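You operate a simulated robot arm through the tools that you are given. There is no shell and no other tool. Be economical: measure what you need, move in short steps, check, and stop when the job is done.

Carry out the task below with a simulated robot arm. There is one attempt and no reset: what you move stays moved.

TASK
Put the short black fibre pack on the white plate.
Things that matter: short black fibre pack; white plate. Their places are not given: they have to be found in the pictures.

It is judged by the outcome, as a careful person would: the job done as asked, and still so three seconds after it is handed in. It fails if anything else is knocked over, pushed out of place, dropped, spilled or broken.

THE ROBOT
A 6-joint arm with a two-finger parallel gripper, fixed in place. Base frame: the origin is at the foot of the arm, x ahead of it, y to its left, z up; the work surface is at about z = 0.86. Lengths are in m, angles in degrees, forces in N, time in s.
With the tool pointing down near the work surface it reaches from about 0.26 to 0.68 m from the base axis. Its first joint turns from -66.0 to 66.0 degrees. Payload 2.9 kg.
Tool frame: the origin (TCP) lies between the finger pads and is the grasp point; the fingertips stand 0.03 m ahead of it; z points along the fingers, y is the line along which they close. The gripper opens to 0.11 m. The fingers are 0.02 m wide and 0.01 m thick; the gripper's body (0.048 by 0.112 m) begins 0.055 m behind the TCP.
Orientation is told as [roll, pitch, yaw] about the base's x, y, z axes, in that order, counted from this pose: with the fingers straight down and closing along the base's y, the tool's x points along the base's -x, its y along +y and its z along -z.

THE INTERFACE
- The arm moves only by the tool move_arm. Its arguments are lists of equal length, an entry for each row: "dp": the shift along the tool's x, y, z in m, a list of three; "turn": the turn, a rotation vector about the tool's x, y, z in degrees, a list of three; "jaw": the gripper command, from -1 (fully open) to 1 (shut), values between in proportion. In form: {"dp": [[tx, ty, tz], ...], "turn": [[wx, wy, wz], ...], "jaw": [jaw, ...]}. A call has 1 to 8 rows; each row is the pose to reach, as a shift and turn from the pose commanded when the call began, along the tool's axes at that moment. A row lasts 0.2 s, in which the tool goes at most 0.05 m and 8.6 degrees; a call with a longer step from one row to the next is refused whole, and so is a gripper value outside its range. A pose out of reach is approached as far as the arm can. The call stops where the force on the tool passes 40 N (or 10 N more than at its start, if that is more) or the arm is blocked; 0.2 s more then pass. The fingers move at their own pace (about 0.108 m/s each) and stop on an object; they squeeze with about 26 N. The grip force told is the motor's: it shows also when the fingers shut on nothing. Time passes only in rows, and 0.2 s behind the last, so rows that repeat a pose let the fingers close. It gives the time, the measured TCP pose, the force on the tool (base axes), the opening and the grip force at its end, in the units of the frame above (readings bear some noise), and new pictures: "views" is both (left out), scene, wrist or none.
- Cameras (640 x 400 px; columns grow to the right, rows downward): "scene" is fixed at [0.0873, 0.4378, 1.3971]; the picture's right is [-0.68, -0.73, 0.00], its down [-0.33, 0.30, -0.89] and it looks along [0.66, -0.61, -0.45] (base axes); focal length 343 px, centre (320, 200). "wrist" rides on the gripper at [-0.036, 0, -0.057] in the tool frame; the picture's right is [0.00, -1.00, 0.00], its down [0.97, 0.00, -0.24] and it looks along [0.24, 0.00, 0.97] (tool axes); focal length 218 px, centre (320, 200).
- pixel_to_xyz(camera, pixels): for up to 12 pixels [column, row] of the newest picture of that camera ("zoom" is the newest enlarged one), the place [x, y, z] in the base frame of the surface seen there, good to about 0.003 m. No time passes.
- close_up(camera, box): a new picture of the part [left, top, right, bottom] of that camera's present view, enlarged. No time passes.
- job_done(): hands the job in; it is judged then, once.

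Work in short steps. Measure before you move; look again where a grasp or a placing could have gone wrong, and mend it. You have 60 turns and 100 pictures in all, the two below and enlarged ones among them. Open the gripper and draw the arm clear of the work before you hand the job in, unless the task says otherwise; then end with one line.

The tools are called after "Call:" as a command line: name --argument value ..., lists and objects as JSON in quotes. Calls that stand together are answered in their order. move_arm: Moves the arm, as the interface text tells. Its arguments: {"type":"object","properties":{"dp":{"type":"array","items":{"type":"array","items":{"type":"number"}}},"turn":{"type":"array","items":{"type":"array","items":{"type":"number"}}},"jaw":{"type":"array","items":{"type":"number"}},"views":{"type":"string","enum":["both","scene","wrist","none"]}},"required":["dp","turn","jaw"]} The other tools are called the same way: pixel_to_xyz (camera, pixels) gives the place of the surface under pixels of a picture; close_up (camera, box) takes an enlarged picture of a part of a camera's view; job_done () hands the job in.

At the start:

```text
time: 0.0
tcp_pos: [0.5071, 0.0263, 1.0886]
tcp_rot: [0.1, 0.0, -0.1]
contact_force: [0.2, -0.6, 0.2]
finger_gap: 0.1103
grasp_force: 0.1
```

scene: 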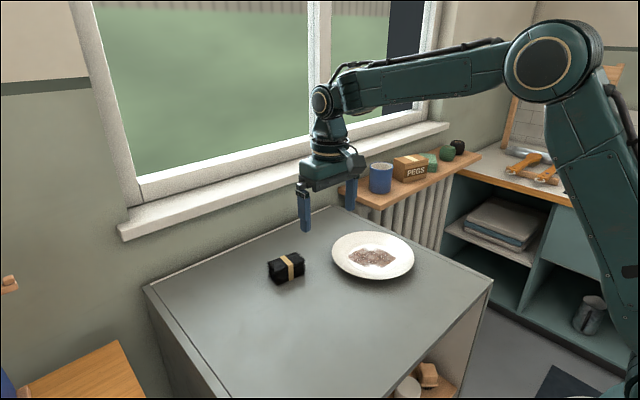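
wrist: 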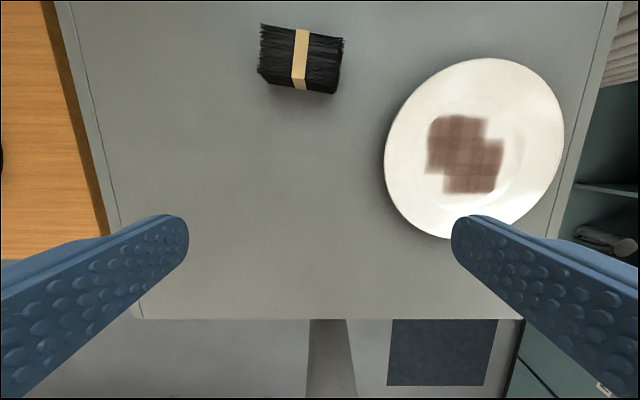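

The pack shows at wrist (300,58) and the plate at (475,147). I'll measure both and take a closer look.

Call:
pixel_to_xyz --camera "wrist" --pixels '[[300, 58], [262, 30], [342, 42], [260, 75], [336, 92], [475, 147], [388, 150], [563, 150], [480, 60], [460, 236], [200, 150], [465, 190]]'

Call:
close_up --camera "scene" --box '[240, 210, 440, 335]'

Call:
close_up --camera "wrist" --box '[220, 0, 380, 100]'

```text
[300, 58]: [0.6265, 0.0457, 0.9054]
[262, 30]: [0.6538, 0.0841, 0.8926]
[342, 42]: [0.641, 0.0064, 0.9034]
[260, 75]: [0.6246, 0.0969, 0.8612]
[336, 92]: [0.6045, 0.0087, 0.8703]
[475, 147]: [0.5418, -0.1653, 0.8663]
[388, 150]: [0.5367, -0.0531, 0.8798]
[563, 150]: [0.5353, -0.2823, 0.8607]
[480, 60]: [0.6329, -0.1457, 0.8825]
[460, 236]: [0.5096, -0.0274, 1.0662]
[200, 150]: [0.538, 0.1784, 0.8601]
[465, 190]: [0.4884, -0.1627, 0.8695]
```

```text
3.20 times, centred on (340, 272) of scene
```

zoom: 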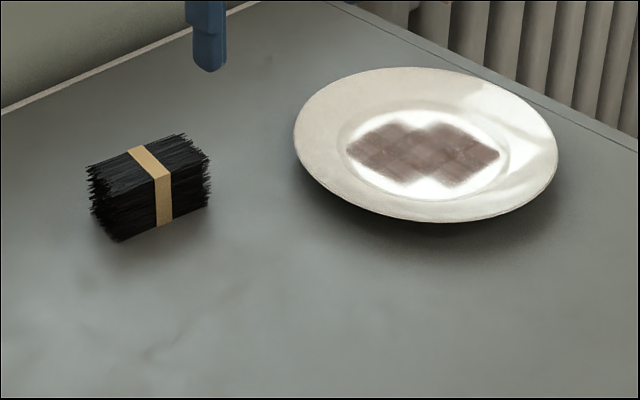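

```text
4.00 times, centred on (300, 50) of wrist
```

zoom: 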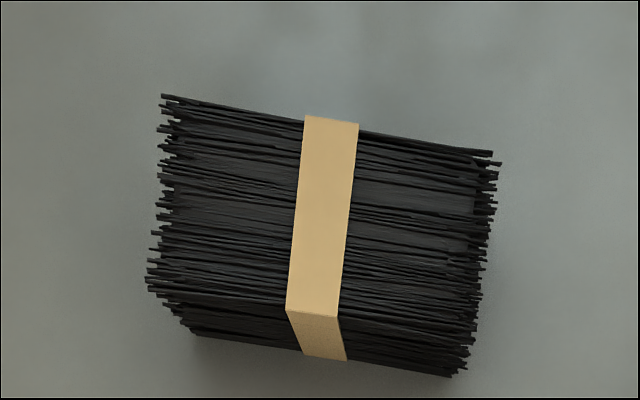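

The pack's fibres run roughly along y, so I'll grip across the band and measure its edges.

Call:
pixel_to_xyz --camera "zoom" --pixels '[[332, 122], [312, 306], [180, 108], [170, 285], [480, 165], [465, 315], [318, 350], [322, 210], [450, 365], [205, 328]]'

Call:
pixel_to_xyz --camera "scene" --pixels '[[373, 257], [333, 250], [413, 260], [385, 233], [370, 277], [350, 255], [396, 258]]'

```text
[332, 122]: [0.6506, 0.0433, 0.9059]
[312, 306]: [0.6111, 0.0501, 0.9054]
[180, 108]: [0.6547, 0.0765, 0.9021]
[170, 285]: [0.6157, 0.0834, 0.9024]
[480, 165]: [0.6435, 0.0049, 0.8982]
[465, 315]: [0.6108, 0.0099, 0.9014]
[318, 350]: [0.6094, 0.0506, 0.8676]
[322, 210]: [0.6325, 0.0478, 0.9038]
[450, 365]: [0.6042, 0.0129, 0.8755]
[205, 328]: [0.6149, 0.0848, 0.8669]
```

```text
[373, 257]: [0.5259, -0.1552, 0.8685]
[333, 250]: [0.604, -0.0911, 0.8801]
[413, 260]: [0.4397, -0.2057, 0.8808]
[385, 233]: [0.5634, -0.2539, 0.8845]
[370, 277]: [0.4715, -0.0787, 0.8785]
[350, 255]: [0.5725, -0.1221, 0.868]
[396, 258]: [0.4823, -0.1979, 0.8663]
```

The pack is centred near (0.631, 0.046), with its short axis about -10° off x. The plate centre is near (0.53, -0.16). I'll yaw +80° in place first.

Call:
move_arm --dp '[[0, 0, 0], [0, 0, 0], [0, 0, 0], [0, 0, 0], [0, 0, 0], [0, 0, 0], [0, 0, 0], [0, 0, 0]]' --turn '[[0, 0, -8], [0, 0, -16], [0, 0, -24], [0, 0, -32], [0, 0, -40], [0, 0, -48], [0, 0, -56], [0, 0, -64]]' --jaw '[-1, -1, -1, -1, -1, -1, -1, -1]' --views "none"

Call:
move_arm --dp '[[0, 0, 0], [0, 0, 0], [0, 0, 0]]' --turn '[[0, 0, -8], [0, 0, -16], [0, 0, -16]]' --jaw '[-1, -1, -1]'

Call:
pixel_to_xyz --camera "scene" --pixels '[[230, 170], [230, 205], [330, 207], [200, 250]]'

```text
time: 1.8
tcp_pos: [0.5077, 0.0244, 1.0893]
tcp_rot: [0.0, 0.0, 64.2]
contact_force: [0.6, 0.6, -0.4]
finger_gap: 0.1102
grasp_force: 0.0
```

```text
time: 2.6
tcp_pos: [0.5075, 0.0262, 1.0889]
tcp_rot: [0.0, 0.0, 80.2]
contact_force: [0.4, -0.2, 1.1]
finger_gap: 0.1097
grasp_force: 0.0
```

scene: 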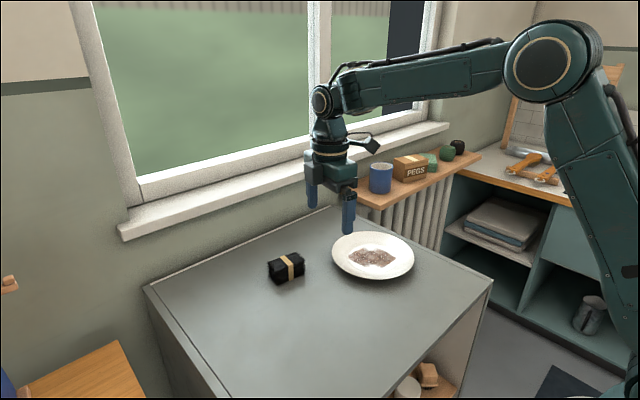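
wrist: 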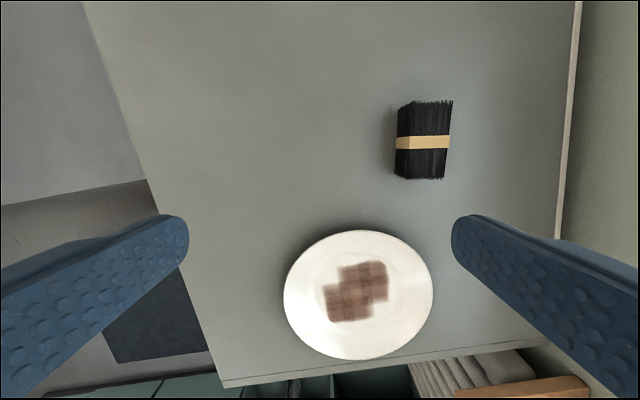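

```text
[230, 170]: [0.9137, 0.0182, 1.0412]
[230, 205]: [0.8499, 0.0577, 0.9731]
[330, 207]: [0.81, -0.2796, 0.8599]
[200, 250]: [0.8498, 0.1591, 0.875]
```

The wall is at x≈0.85, so there is clearance. I'll move above the pack: tool shift (-0.041, -0.118), then partway down.

Call:
move_arm --dp '[[-0.014, -0.04, 0], [-0.028, -0.08, 0], [-0.041, -0.118, 0], [-0.041, -0.118, 0.045], [-0.041, -0.118, 0.09], [-0.041, -0.118, 0.09]]' --turn '[[0, 0, 0], [0, 0, 0], [0, 0, 0], [0, 0, 0], [0, 0, 0], [0, 0, 0]]' --jaw '[-1, -1, -1, -1, -1, -1]'

```text
time: 4.0
tcp_pos: [0.628, 0.044, 0.9994]
tcp_rot: [0.0, 0.0, 80.1]
contact_force: [-0.4, -1.2, 0.0]
finger_gap: 0.1102
grasp_force: 0.1
```

scene: 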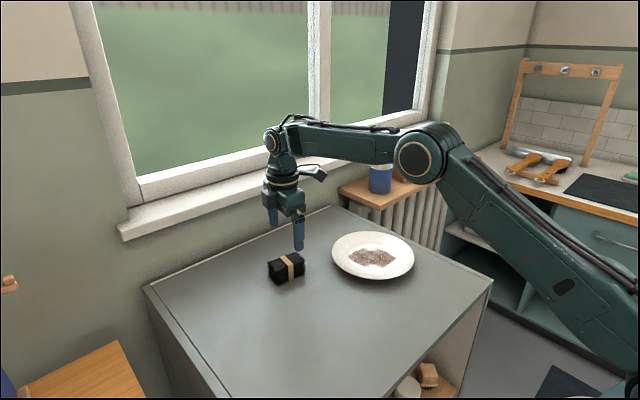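
wrist: 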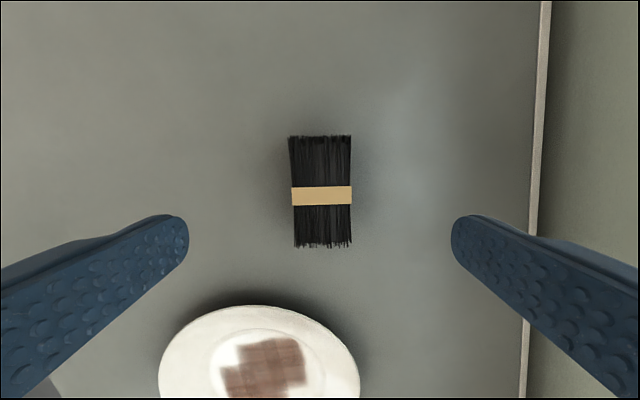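

The pack is centred and aligned between the fingers. I'll check its position once more with two pixels before lowering.

Call:
pixel_to_xyz --camera "wrist" --pixels '[[294, 197], [349, 195], [321, 140], [321, 240], [321, 196]]'

```text
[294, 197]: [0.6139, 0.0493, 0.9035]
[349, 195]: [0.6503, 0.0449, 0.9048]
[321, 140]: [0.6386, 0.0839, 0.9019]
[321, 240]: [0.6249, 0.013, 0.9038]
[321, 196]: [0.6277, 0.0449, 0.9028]
```

The pack centre is about (0.632, 0.048). I'll lower to TCP z≈0.893 with a slight correction, then close.

Call:
move_arm --dp '[[-0.003, -0.003, 0.035], [-0.003, -0.003, 0.07], [-0.003, -0.003, 0.105], [-0.003, -0.003, 0.105], [-0.003, -0.003, 0.105], [-0.003, -0.003, 0.105], [-0.003, -0.003, 0.105], [-0.003, -0.003, 0.105]]' --turn '[[0, 0, 0], [0, 0, 0], [0, 0, 0], [0, 0, 0], [0, 0, 0], [0, 0, 0], [0, 0, 0], [0, 0, 0]]' --jaw '[-1, -1, -1, -1, 1, 1, 1, 1]'

```text
time: 5.8
tcp_pos: [0.6339, 0.0472, 0.8945]
tcp_rot: [0.0, 0.0, 80.0]
contact_force: [0.3, -0.1, -0.3]
finger_gap: 0.0417
grasp_force: 25.3
```

scene: 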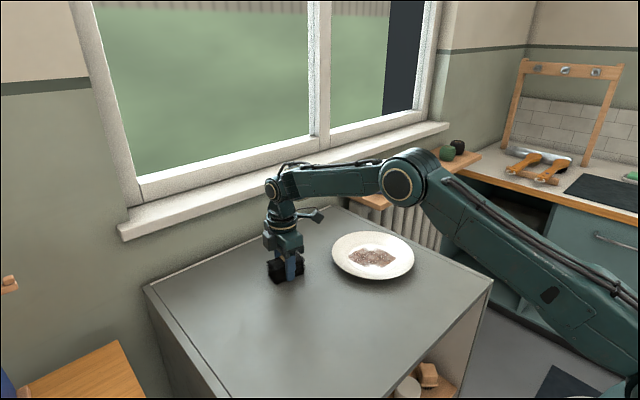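
wrist: 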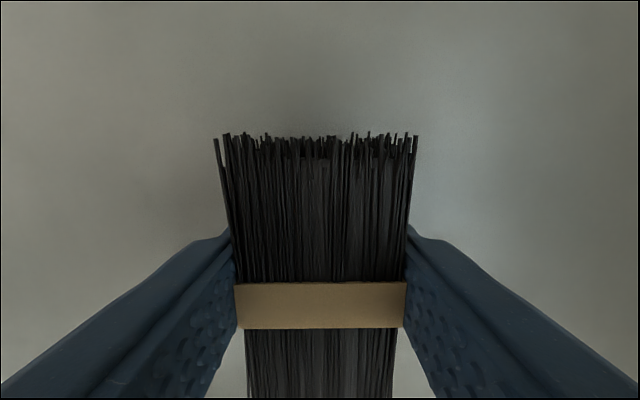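

The pack is gripped at its band (gap 0.042, 25 N). I'll lift it.

Call:
move_arm --dp '[[0, 0, -0.025], [0, 0, -0.05], [0, 0, -0.09], [0, 0, -0.09]]' --turn '[[0, 0, 0], [0, 0, 0], [0, 0, 0], [0, 0, 0]]' --jaw '[1, 1, 1, 1]'

```text
time: 6.8
tcp_pos: [0.6327, 0.0498, 0.9836]
tcp_rot: [-0.1, 0.1, 80.0]
contact_force: [-0.6, -0.6, 0.1]
finger_gap: 0.0
grasp_force: 25.6
```

scene: 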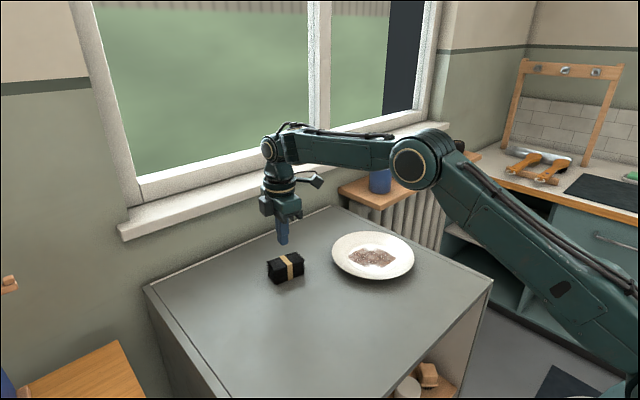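
wrist: 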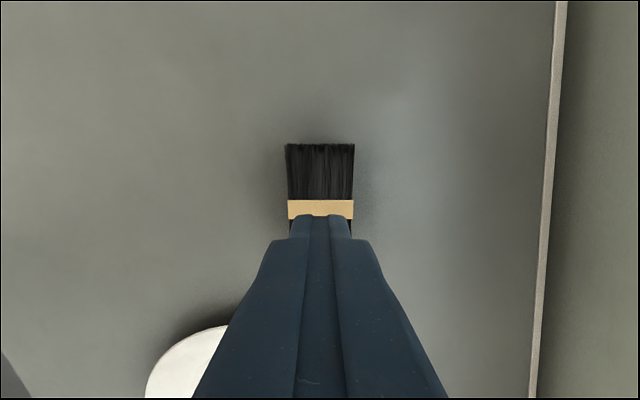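

The pack slipped out: the gap is 0 and it is still on the table. I'll open above it and check its present pose.

Call:
move_arm --dp '[[0, 0, 0], [0, 0, 0], [0, 0, 0]]' --turn '[[0, 0, 0], [0, 0, 0], [0, 0, 0]]' --jaw '[-1, -1, -1]' --views "wrist"

Call:
close_up --camera "wrist" --box '[240, 120, 400, 260]'

Call:
pixel_to_xyz --camera "wrist" --pixels '[[294, 210], [348, 208], [321, 150], [321, 255], [321, 208], [295, 180], [345, 180]]'

Call:
close_up --camera "scene" --box '[240, 220, 340, 300]'

```text
time: 7.6
tcp_pos: [0.6321, 0.0493, 0.9841]
tcp_rot: [0.0, -0.1, 80.0]
contact_force: [-0.3, -0.1, -0.2]
finger_gap: 0.1101
grasp_force: 0.1
```

wrist: 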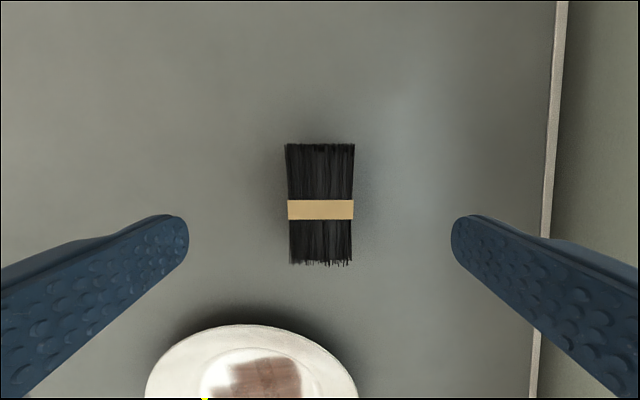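

```text
2.86 times, centred on (320, 190) of wrist
```

zoom: 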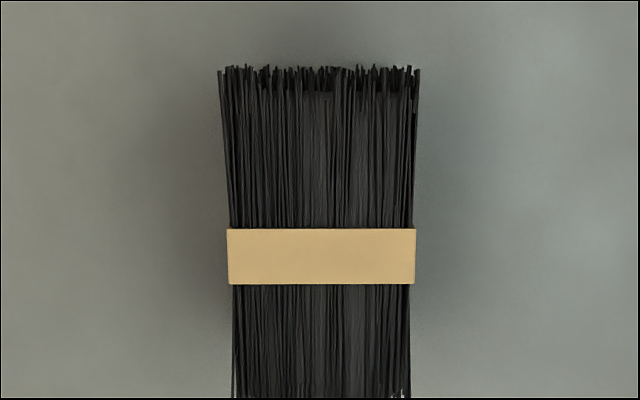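

```text
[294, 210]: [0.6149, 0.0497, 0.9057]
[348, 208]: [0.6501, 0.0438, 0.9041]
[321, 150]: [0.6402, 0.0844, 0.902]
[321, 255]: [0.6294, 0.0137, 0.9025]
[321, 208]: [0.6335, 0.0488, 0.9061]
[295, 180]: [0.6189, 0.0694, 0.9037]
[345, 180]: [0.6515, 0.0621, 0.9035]
```

```text
5.00 times, centred on (290, 260) of scene
```

zoom: 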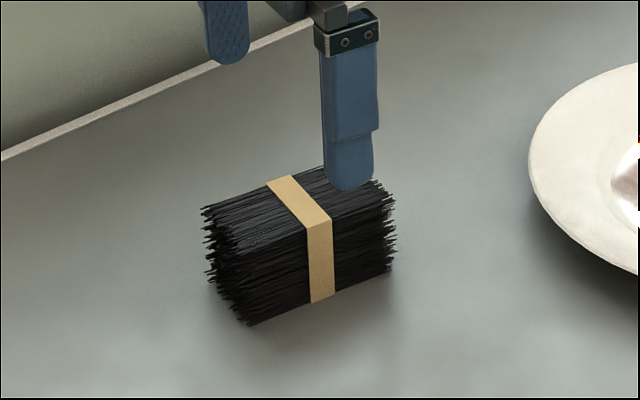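

The pack is upright and unmoved. I'll regrip slightly lower (TCP 0.892) and lift only a few mm, slowly, to watch the gap and force.

Call:
move_arm --dp '[[0, 0, 0.045], [0, 0, 0.08], [0, 0, 0.092], [0, 0, 0.092], [0, 0, 0.092], [0, 0, 0.092], [0, 0, 0.092], [0, 0, 0.092]]' --turn '[[0, 0, 0], [0, 0, 0], [0, 0, 0], [0, 0, 0], [0, 0, 0], [0, 0, 0], [0, 0, 0], [0, 0, 0]]' --jaw '[-1, -1, -1, -1, 1, 1, 1, 1]' --views "none"

Call:
move_arm --dp '[[0, 0, -0.002], [0, 0, -0.004], [0, 0, -0.006], [0, 0, -0.008], [0, 0, -0.01], [0, 0, -0.012]]' --turn '[[0, 0, 0], [0, 0, 0], [0, 0, 0], [0, 0, 0], [0, 0, 0], [0, 0, 0]]' --jaw '[1, 1, 1, 1, 1, 1]'

Call:
close_up --camera "scene" --box '[240, 220, 340, 300]'

```text
time: 9.4
tcp_pos: [0.6332, 0.0484, 0.8918]
tcp_rot: [0.0, 0.0, 79.9]
contact_force: [0.0, 0.2, 0.0]
finger_gap: 0.0417
grasp_force: 26.4
```

```text
time: 10.8
tcp_pos: [0.6339, 0.047, 0.9044]
tcp_rot: [0.1, -0.1, 80.0]
contact_force: [-0.6, 0.1, -1.0]
finger_gap: 0.0416
grasp_force: 26.4
```

scene: 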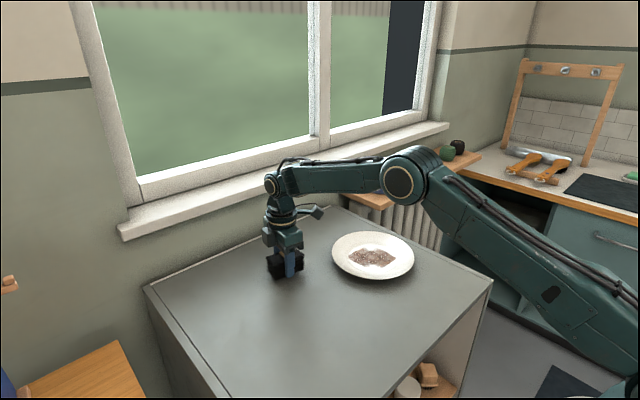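
wrist: 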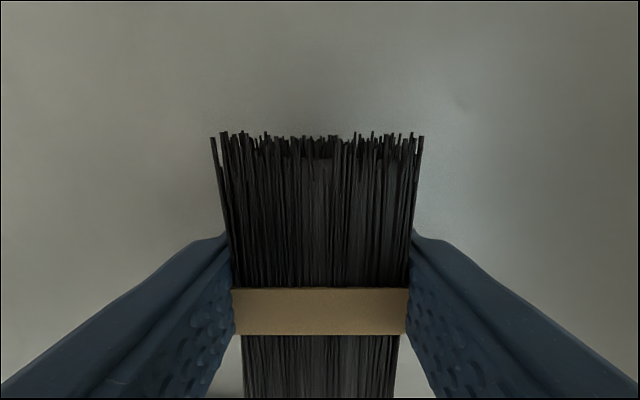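

```text
5.00 times, centred on (290, 260) of scene
```

zoom: 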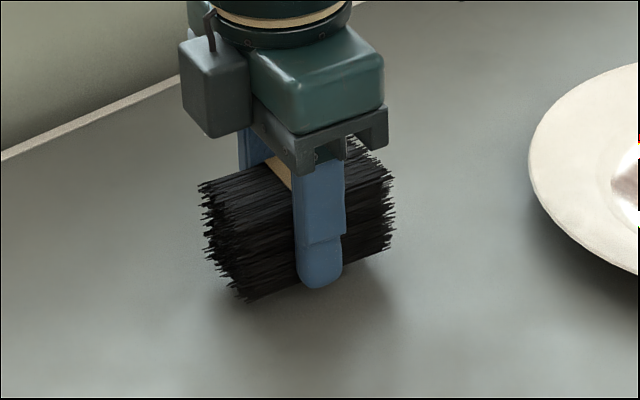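

With the slow lift the pack appears to be rising. I'll measure its top to see how much it slips.

Call:
pixel_to_xyz --camera "wrist" --pixels '[[320, 310], [320, 200], [280, 310], [360, 310]]'

Call:
move_arm --dp '[[0, 0, 0], [0, 0, 0], [0, 0, 0], [0, 0, 0], [0, 0, 0]]' --turn '[[0, 0, 0], [0, 0, 0], [0, 0, 0], [0, 0, 0], [0, 0, 0]]' --jaw '[1, 1, 1, 1, 1]' --views "wrist"

Call:
pixel_to_xyz --camera "wrist" --pixels '[[320, 310], [320, 200], [280, 310], [360, 310]]'

```text
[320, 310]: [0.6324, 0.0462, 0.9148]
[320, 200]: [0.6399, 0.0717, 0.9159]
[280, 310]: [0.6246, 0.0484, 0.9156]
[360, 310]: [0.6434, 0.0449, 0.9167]
```

```text
time: 12.0
tcp_pos: [0.6338, 0.0479, 0.9047]
tcp_rot: [0.0, 0.0, 80.0]
contact_force: [0.2, -0.3, -0.5]
finger_gap: 0.0417
grasp_force: 26.5
```

wrist: 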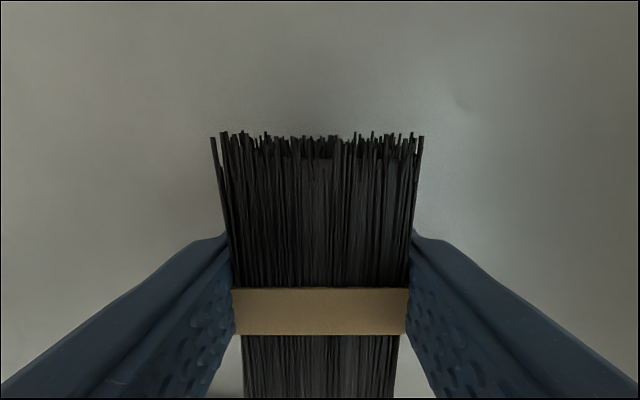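

```text
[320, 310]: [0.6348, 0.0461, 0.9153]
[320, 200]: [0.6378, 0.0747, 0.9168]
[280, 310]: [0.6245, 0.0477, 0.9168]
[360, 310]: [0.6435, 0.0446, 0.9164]
```

The pack holds steady with no slip at slow speed. I'll raise it gently with ramped steps.

Call:
move_arm --dp '[[0, 0, -0.002], [0, 0, -0.006], [0, 0, -0.011], [0, 0, -0.017], [0, 0, -0.023], [0, 0, -0.029], [0, 0, -0.034], [0, 0, -0.037]]' --turn '[[0, 0, 0], [0, 0, 0], [0, 0, 0], [0, 0, 0], [0, 0, 0], [0, 0, 0], [0, 0, 0], [0, 0, 0]]' --jaw '[1, 1, 1, 1, 1, 1, 1, 1]' --views "wrist"

Call:
pixel_to_xyz --camera "wrist" --pixels '[[320, 310], [320, 200], [280, 310], [360, 310]]'

Call:
pixel_to_xyz --camera "scene" --pixels '[[333, 250], [413, 260], [386, 232], [362, 278], [373, 257]]'

```text
time: 13.8
tcp_pos: [0.6345, 0.0473, 0.9397]
tcp_rot: [0.0, 0.0, 79.9]
contact_force: [-0.3, 0.4, -0.8]
finger_gap: 0.0417
grasp_force: 25.7
```

wrist: 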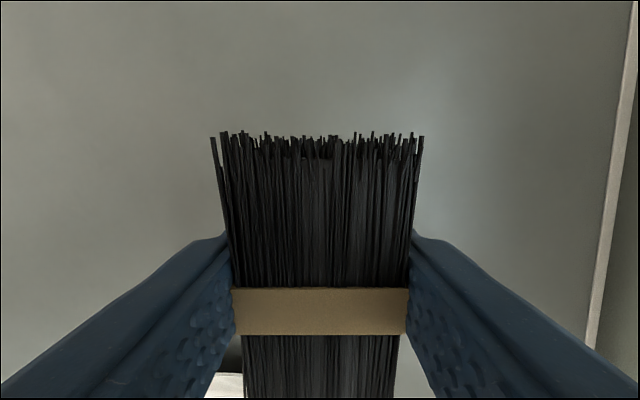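

```text
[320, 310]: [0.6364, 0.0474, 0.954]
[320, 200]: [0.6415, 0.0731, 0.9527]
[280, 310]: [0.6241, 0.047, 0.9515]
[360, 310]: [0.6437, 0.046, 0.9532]
```

```text
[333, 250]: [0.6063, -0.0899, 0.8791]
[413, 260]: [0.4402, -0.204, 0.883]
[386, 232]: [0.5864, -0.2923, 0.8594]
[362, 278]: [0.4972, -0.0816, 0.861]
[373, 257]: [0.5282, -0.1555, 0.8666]
```

The pack is held, bottom about 0.907, and the plate centre is about (0.529, -0.158). I'll carry it over in four gentle stretches, two now.

Call:
move_arm --dp '[[0.0028, 0.0008, 0], [0.0083, 0.0025, 0], [0.0165, 0.0051, 0], [0.0275, 0.0085, 0], [0.0386, 0.0118, 0], [0.0468, 0.0144, 0], [0.0523, 0.0161, 0], [0.0551, 0.0169, 0]]' --turn '[[0, 0, 0], [0, 0, 0], [0, 0, 0], [0, 0, 0], [0, 0, 0], [0, 0, 0], [0, 0, 0], [0, 0, 0]]' --jaw '[1, 1, 1, 1, 1, 1, 1, 1]' --views "none"

Call:
move_arm --dp '[[0.0028, 0.0008, 0], [0.0083, 0.0025, 0], [0.0165, 0.0051, 0], [0.0275, 0.0085, 0], [0.0386, 0.0118, 0], [0.0468, 0.0144, 0], [0.0523, 0.0161, 0], [0.0551, 0.0169, 0]]' --turn '[[0, 0, 0], [0, 0, 0], [0, 0, 0], [0, 0, 0], [0, 0, 0], [0, 0, 0], [0, 0, 0], [0, 0, 0]]' --jaw '[1, 1, 1, 1, 1, 1, 1, 1]'

Call:
pixel_to_xyz --camera "wrist" --pixels '[[320, 310], [320, 200]]'

```text
time: 15.6
tcp_pos: [0.6079, -0.0043, 0.9403]
tcp_rot: [0.0, 0.0, 79.9]
contact_force: [0.5, -0.2, -1.5]
finger_gap: 0.0418
grasp_force: 26.0
```

```text
time: 17.4
tcp_pos: [0.582, -0.0541, 0.94]
tcp_rot: [0.0, 0.0, 80.1]
contact_force: [0.9, 1.5, -0.1]
finger_gap: 0.0418
grasp_force: 25.5
```

scene: 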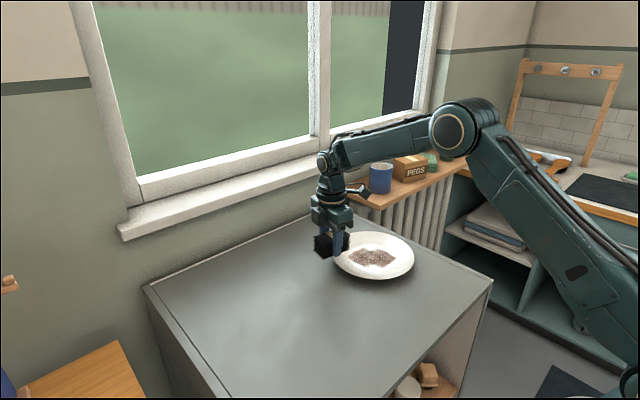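
wrist: 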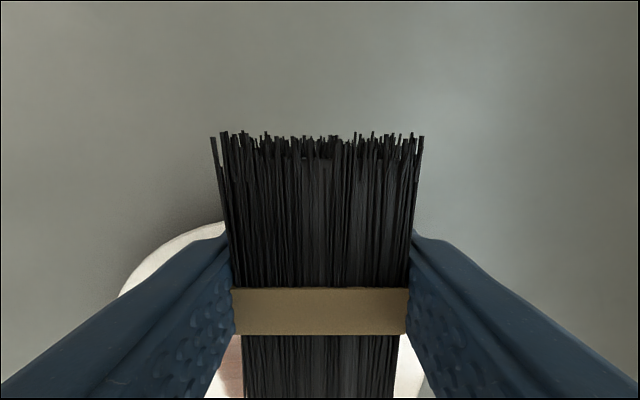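

```text
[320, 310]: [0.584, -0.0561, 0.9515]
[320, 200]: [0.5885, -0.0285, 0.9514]
```

The pack is still held without slipping, so I'll do the two remaining stretches.

Call:
move_arm --dp '[[0.0028, 0.0008, 0], [0.0083, 0.0025, 0], [0.0165, 0.0051, 0], [0.0275, 0.0085, 0], [0.0386, 0.0118, 0], [0.0468, 0.0144, 0], [0.0523, 0.0161, 0], [0.0551, 0.0169, 0]]' --turn '[[0, 0, 0], [0, 0, 0], [0, 0, 0], [0, 0, 0], [0, 0, 0], [0, 0, 0], [0, 0, 0], [0, 0, 0]]' --jaw '[1, 1, 1, 1, 1, 1, 1, 1]' --views "none"

Call:
move_arm --dp '[[0.0028, 0.0008, 0], [0.0083, 0.0025, 0], [0.0165, 0.0051, 0], [0.0275, 0.0085, 0], [0.0386, 0.0118, 0], [0.0468, 0.0144, 0], [0.0523, 0.0161, 0], [0.0551, 0.0169, 0]]' --turn '[[0, 0, 0], [0, 0, 0], [0, 0, 0], [0, 0, 0], [0, 0, 0], [0, 0, 0], [0, 0, 0], [0, 0, 0]]' --jaw '[1, 1, 1, 1, 1, 1, 1, 1]'

Call:
close_up --camera "scene" --box '[310, 200, 430, 290]'

Call:
pixel_to_xyz --camera "wrist" --pixels '[[320, 310], [320, 200]]'

```text
time: 19.2
tcp_pos: [0.5539, -0.1065, 0.9414]
tcp_rot: [0.0, 0.1, 80.0]
contact_force: [0.0, 0.1, -1.0]
finger_gap: 0.0418
grasp_force: 26.0
```

```text
time: 21.0
tcp_pos: [0.5299, -0.158, 0.9413]
tcp_rot: [0.0, 0.1, 80.1]
contact_force: [0.7, 0.0, -1.1]
finger_gap: 0.0419
grasp_force: 26.2
```

scene: 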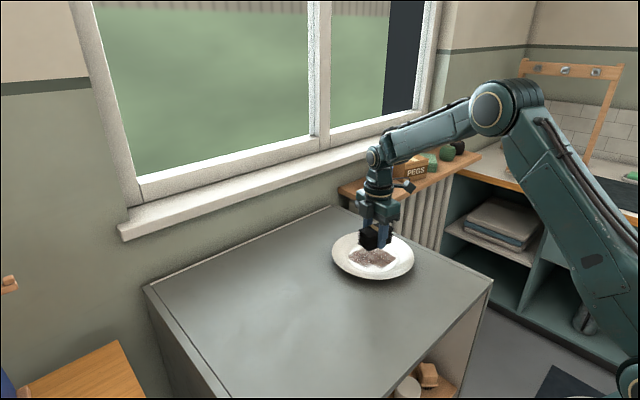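
wrist: 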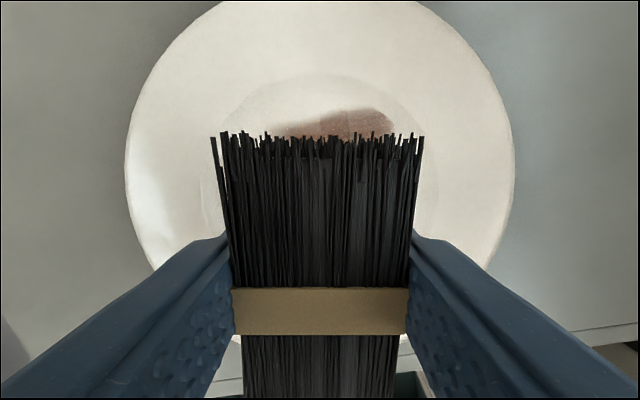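

```text
4.44 times, centred on (370, 245) of scene
```

zoom: 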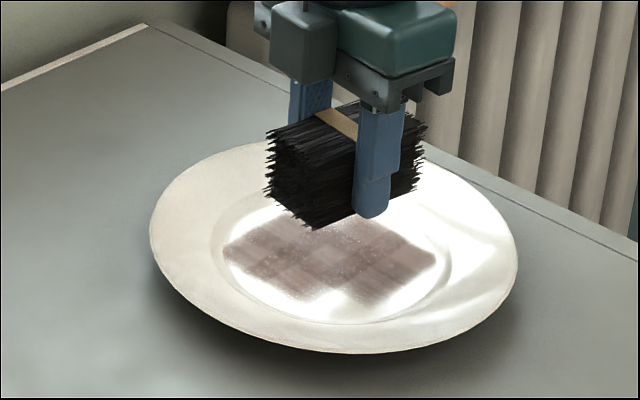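

```text
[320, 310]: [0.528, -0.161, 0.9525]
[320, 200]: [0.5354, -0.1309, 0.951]
```

The pack is over the plate. I'll verify the plate centre from the wrist view before lowering.

Call:
pixel_to_xyz --camera "wrist" --pixels '[[128, 170], [512, 165], [150, 90], [480, 70], [150, 255], [490, 255], [230, 130], [420, 120], [315, 95]]'

```text
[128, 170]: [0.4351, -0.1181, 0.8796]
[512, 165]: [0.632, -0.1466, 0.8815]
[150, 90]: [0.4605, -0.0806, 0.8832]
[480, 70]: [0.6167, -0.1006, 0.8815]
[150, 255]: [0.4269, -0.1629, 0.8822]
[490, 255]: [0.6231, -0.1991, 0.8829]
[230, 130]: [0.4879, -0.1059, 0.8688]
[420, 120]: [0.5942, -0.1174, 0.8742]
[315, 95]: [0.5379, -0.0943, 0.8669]
```

The plate centre is confirmed at (0.530, -0.158), and the flat floor (≈0.867) is wide enough. I'll lower gently to just above contact.

Call:
move_arm --dp '[[0, 0, 0.002], [0, 0, 0.007], [0, 0, 0.014], [0, 0, 0.021], [0, 0, 0.028], [0, 0, 0.033], [0, 0, 0.036], [0, 0, 0.038]]' --turn '[[0, 0, 0], [0, 0, 0], [0, 0, 0], [0, 0, 0], [0, 0, 0], [0, 0, 0], [0, 0, 0], [0, 0, 0]]' --jaw '[1, 1, 1, 1, 1, 1, 1, 1]' --views "none"

Call:
move_arm --dp '[[0, 0, 0.001], [0, 0, 0.002], [0, 0, 0.003], [0, 0, 0.004]]' --turn '[[0, 0, 0], [0, 0, 0], [0, 0, 0], [0, 0, 0]]' --jaw '[1, 1, 1, 1]' --views "wrist"

Call:
close_up --camera "scene" --box '[310, 200, 430, 290]'

```text
time: 22.8
tcp_pos: [0.5291, -0.1576, 0.9023]
tcp_rot: [0.0, 0.0, 80.1]
contact_force: [0.9, -0.3, -0.7]
finger_gap: 0.0415
grasp_force: 26.4
```

```text
time: 23.8
tcp_pos: [0.5303, -0.1565, 0.8994]
tcp_rot: [0.0, 0.1, 80.0]
contact_force: [-0.4, 0.1, 2.0]
finger_gap: 0.0419
grasp_force: 25.8
```

wrist: 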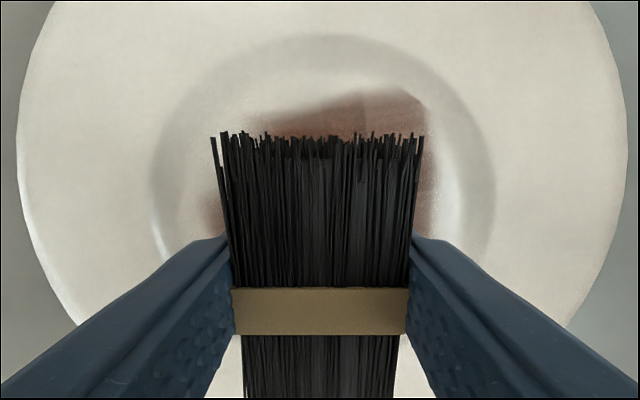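

```text
4.44 times, centred on (370, 245) of scene
```

zoom: 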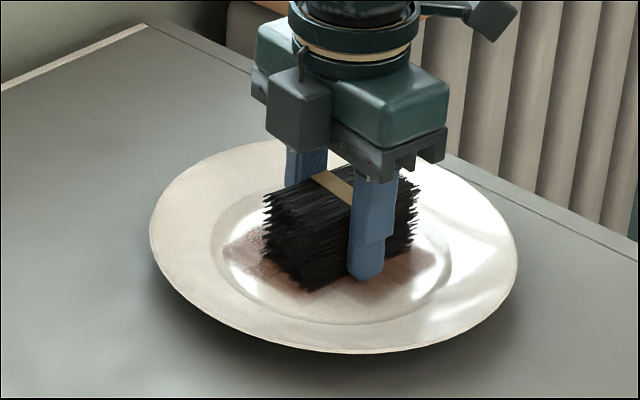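

Fz of about 2 N shows the pack touching the plate floor. I'll open partway, to a gap of about 0.065, then rise straight up.

Call:
move_arm --dp '[[0, 0, 0], [0, 0, 0], [0, 0, 0], [0, 0, -0.015], [0, 0, -0.05], [0, 0, -0.09], [0, 0, -0.13], [0, 0, -0.13]]' --turn '[[0, 0, 0], [0, 0, 0], [0, 0, 0], [0, 0, 0], [0, 0, 0], [0, 0, 0], [0, 0, 0], [0, 0, 0]]' --jaw '[-0.18, -0.18, -0.18, -0.18, -0.18, -0.18, -1, -1]'

Call:
close_up --camera "scene" --box '[310, 200, 430, 290]'

```text
time: 25.6
tcp_pos: [0.5299, -0.1575, 1.0283]
tcp_rot: [0.0, 0.0, 80.0]
contact_force: [0.2, 0.5, -1.3]
finger_gap: 0.1102
grasp_force: 0.1
```

scene: 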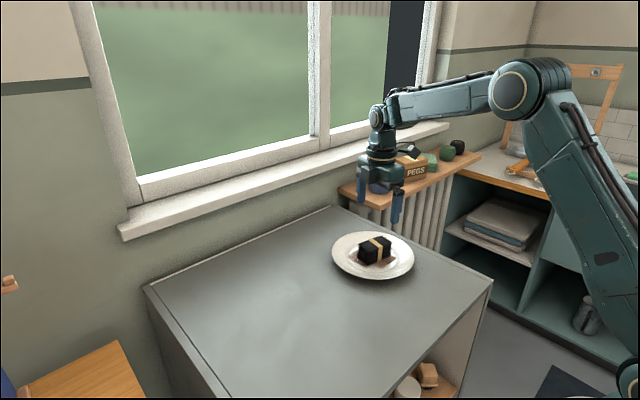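
wrist: 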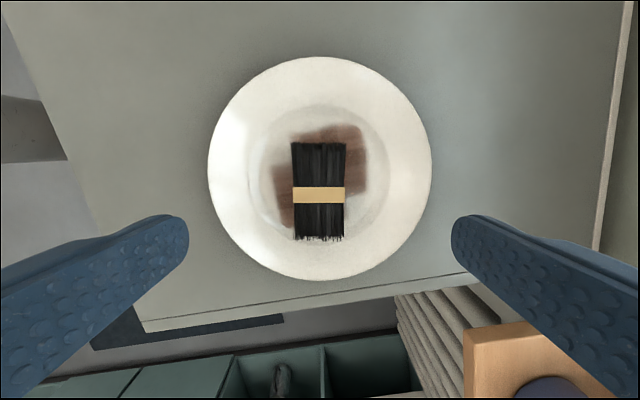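

```text
4.44 times, centred on (370, 245) of scene
```

zoom: 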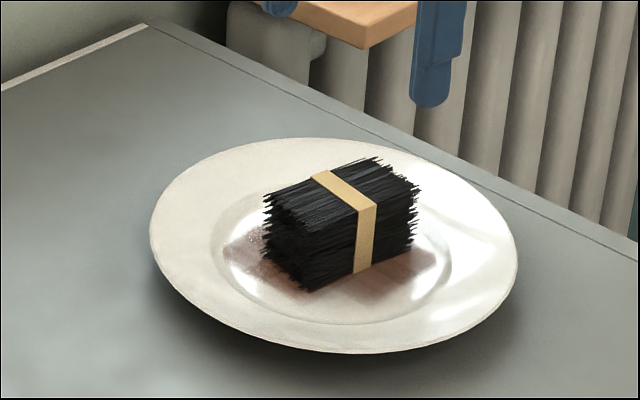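

The pack rests flat in the middle of the plate. The gripper is open and well clear above it, and nothing else has moved.

Call:
job_done

```text
The job is handed in.
```

The short black fibre pack is resting flat in the middle of the white plate. My first lift slipped and left the pack where it stood, so I gripped it lower and moved slowly. Nothing else was disturbed, and the open gripper is clear above the plate.
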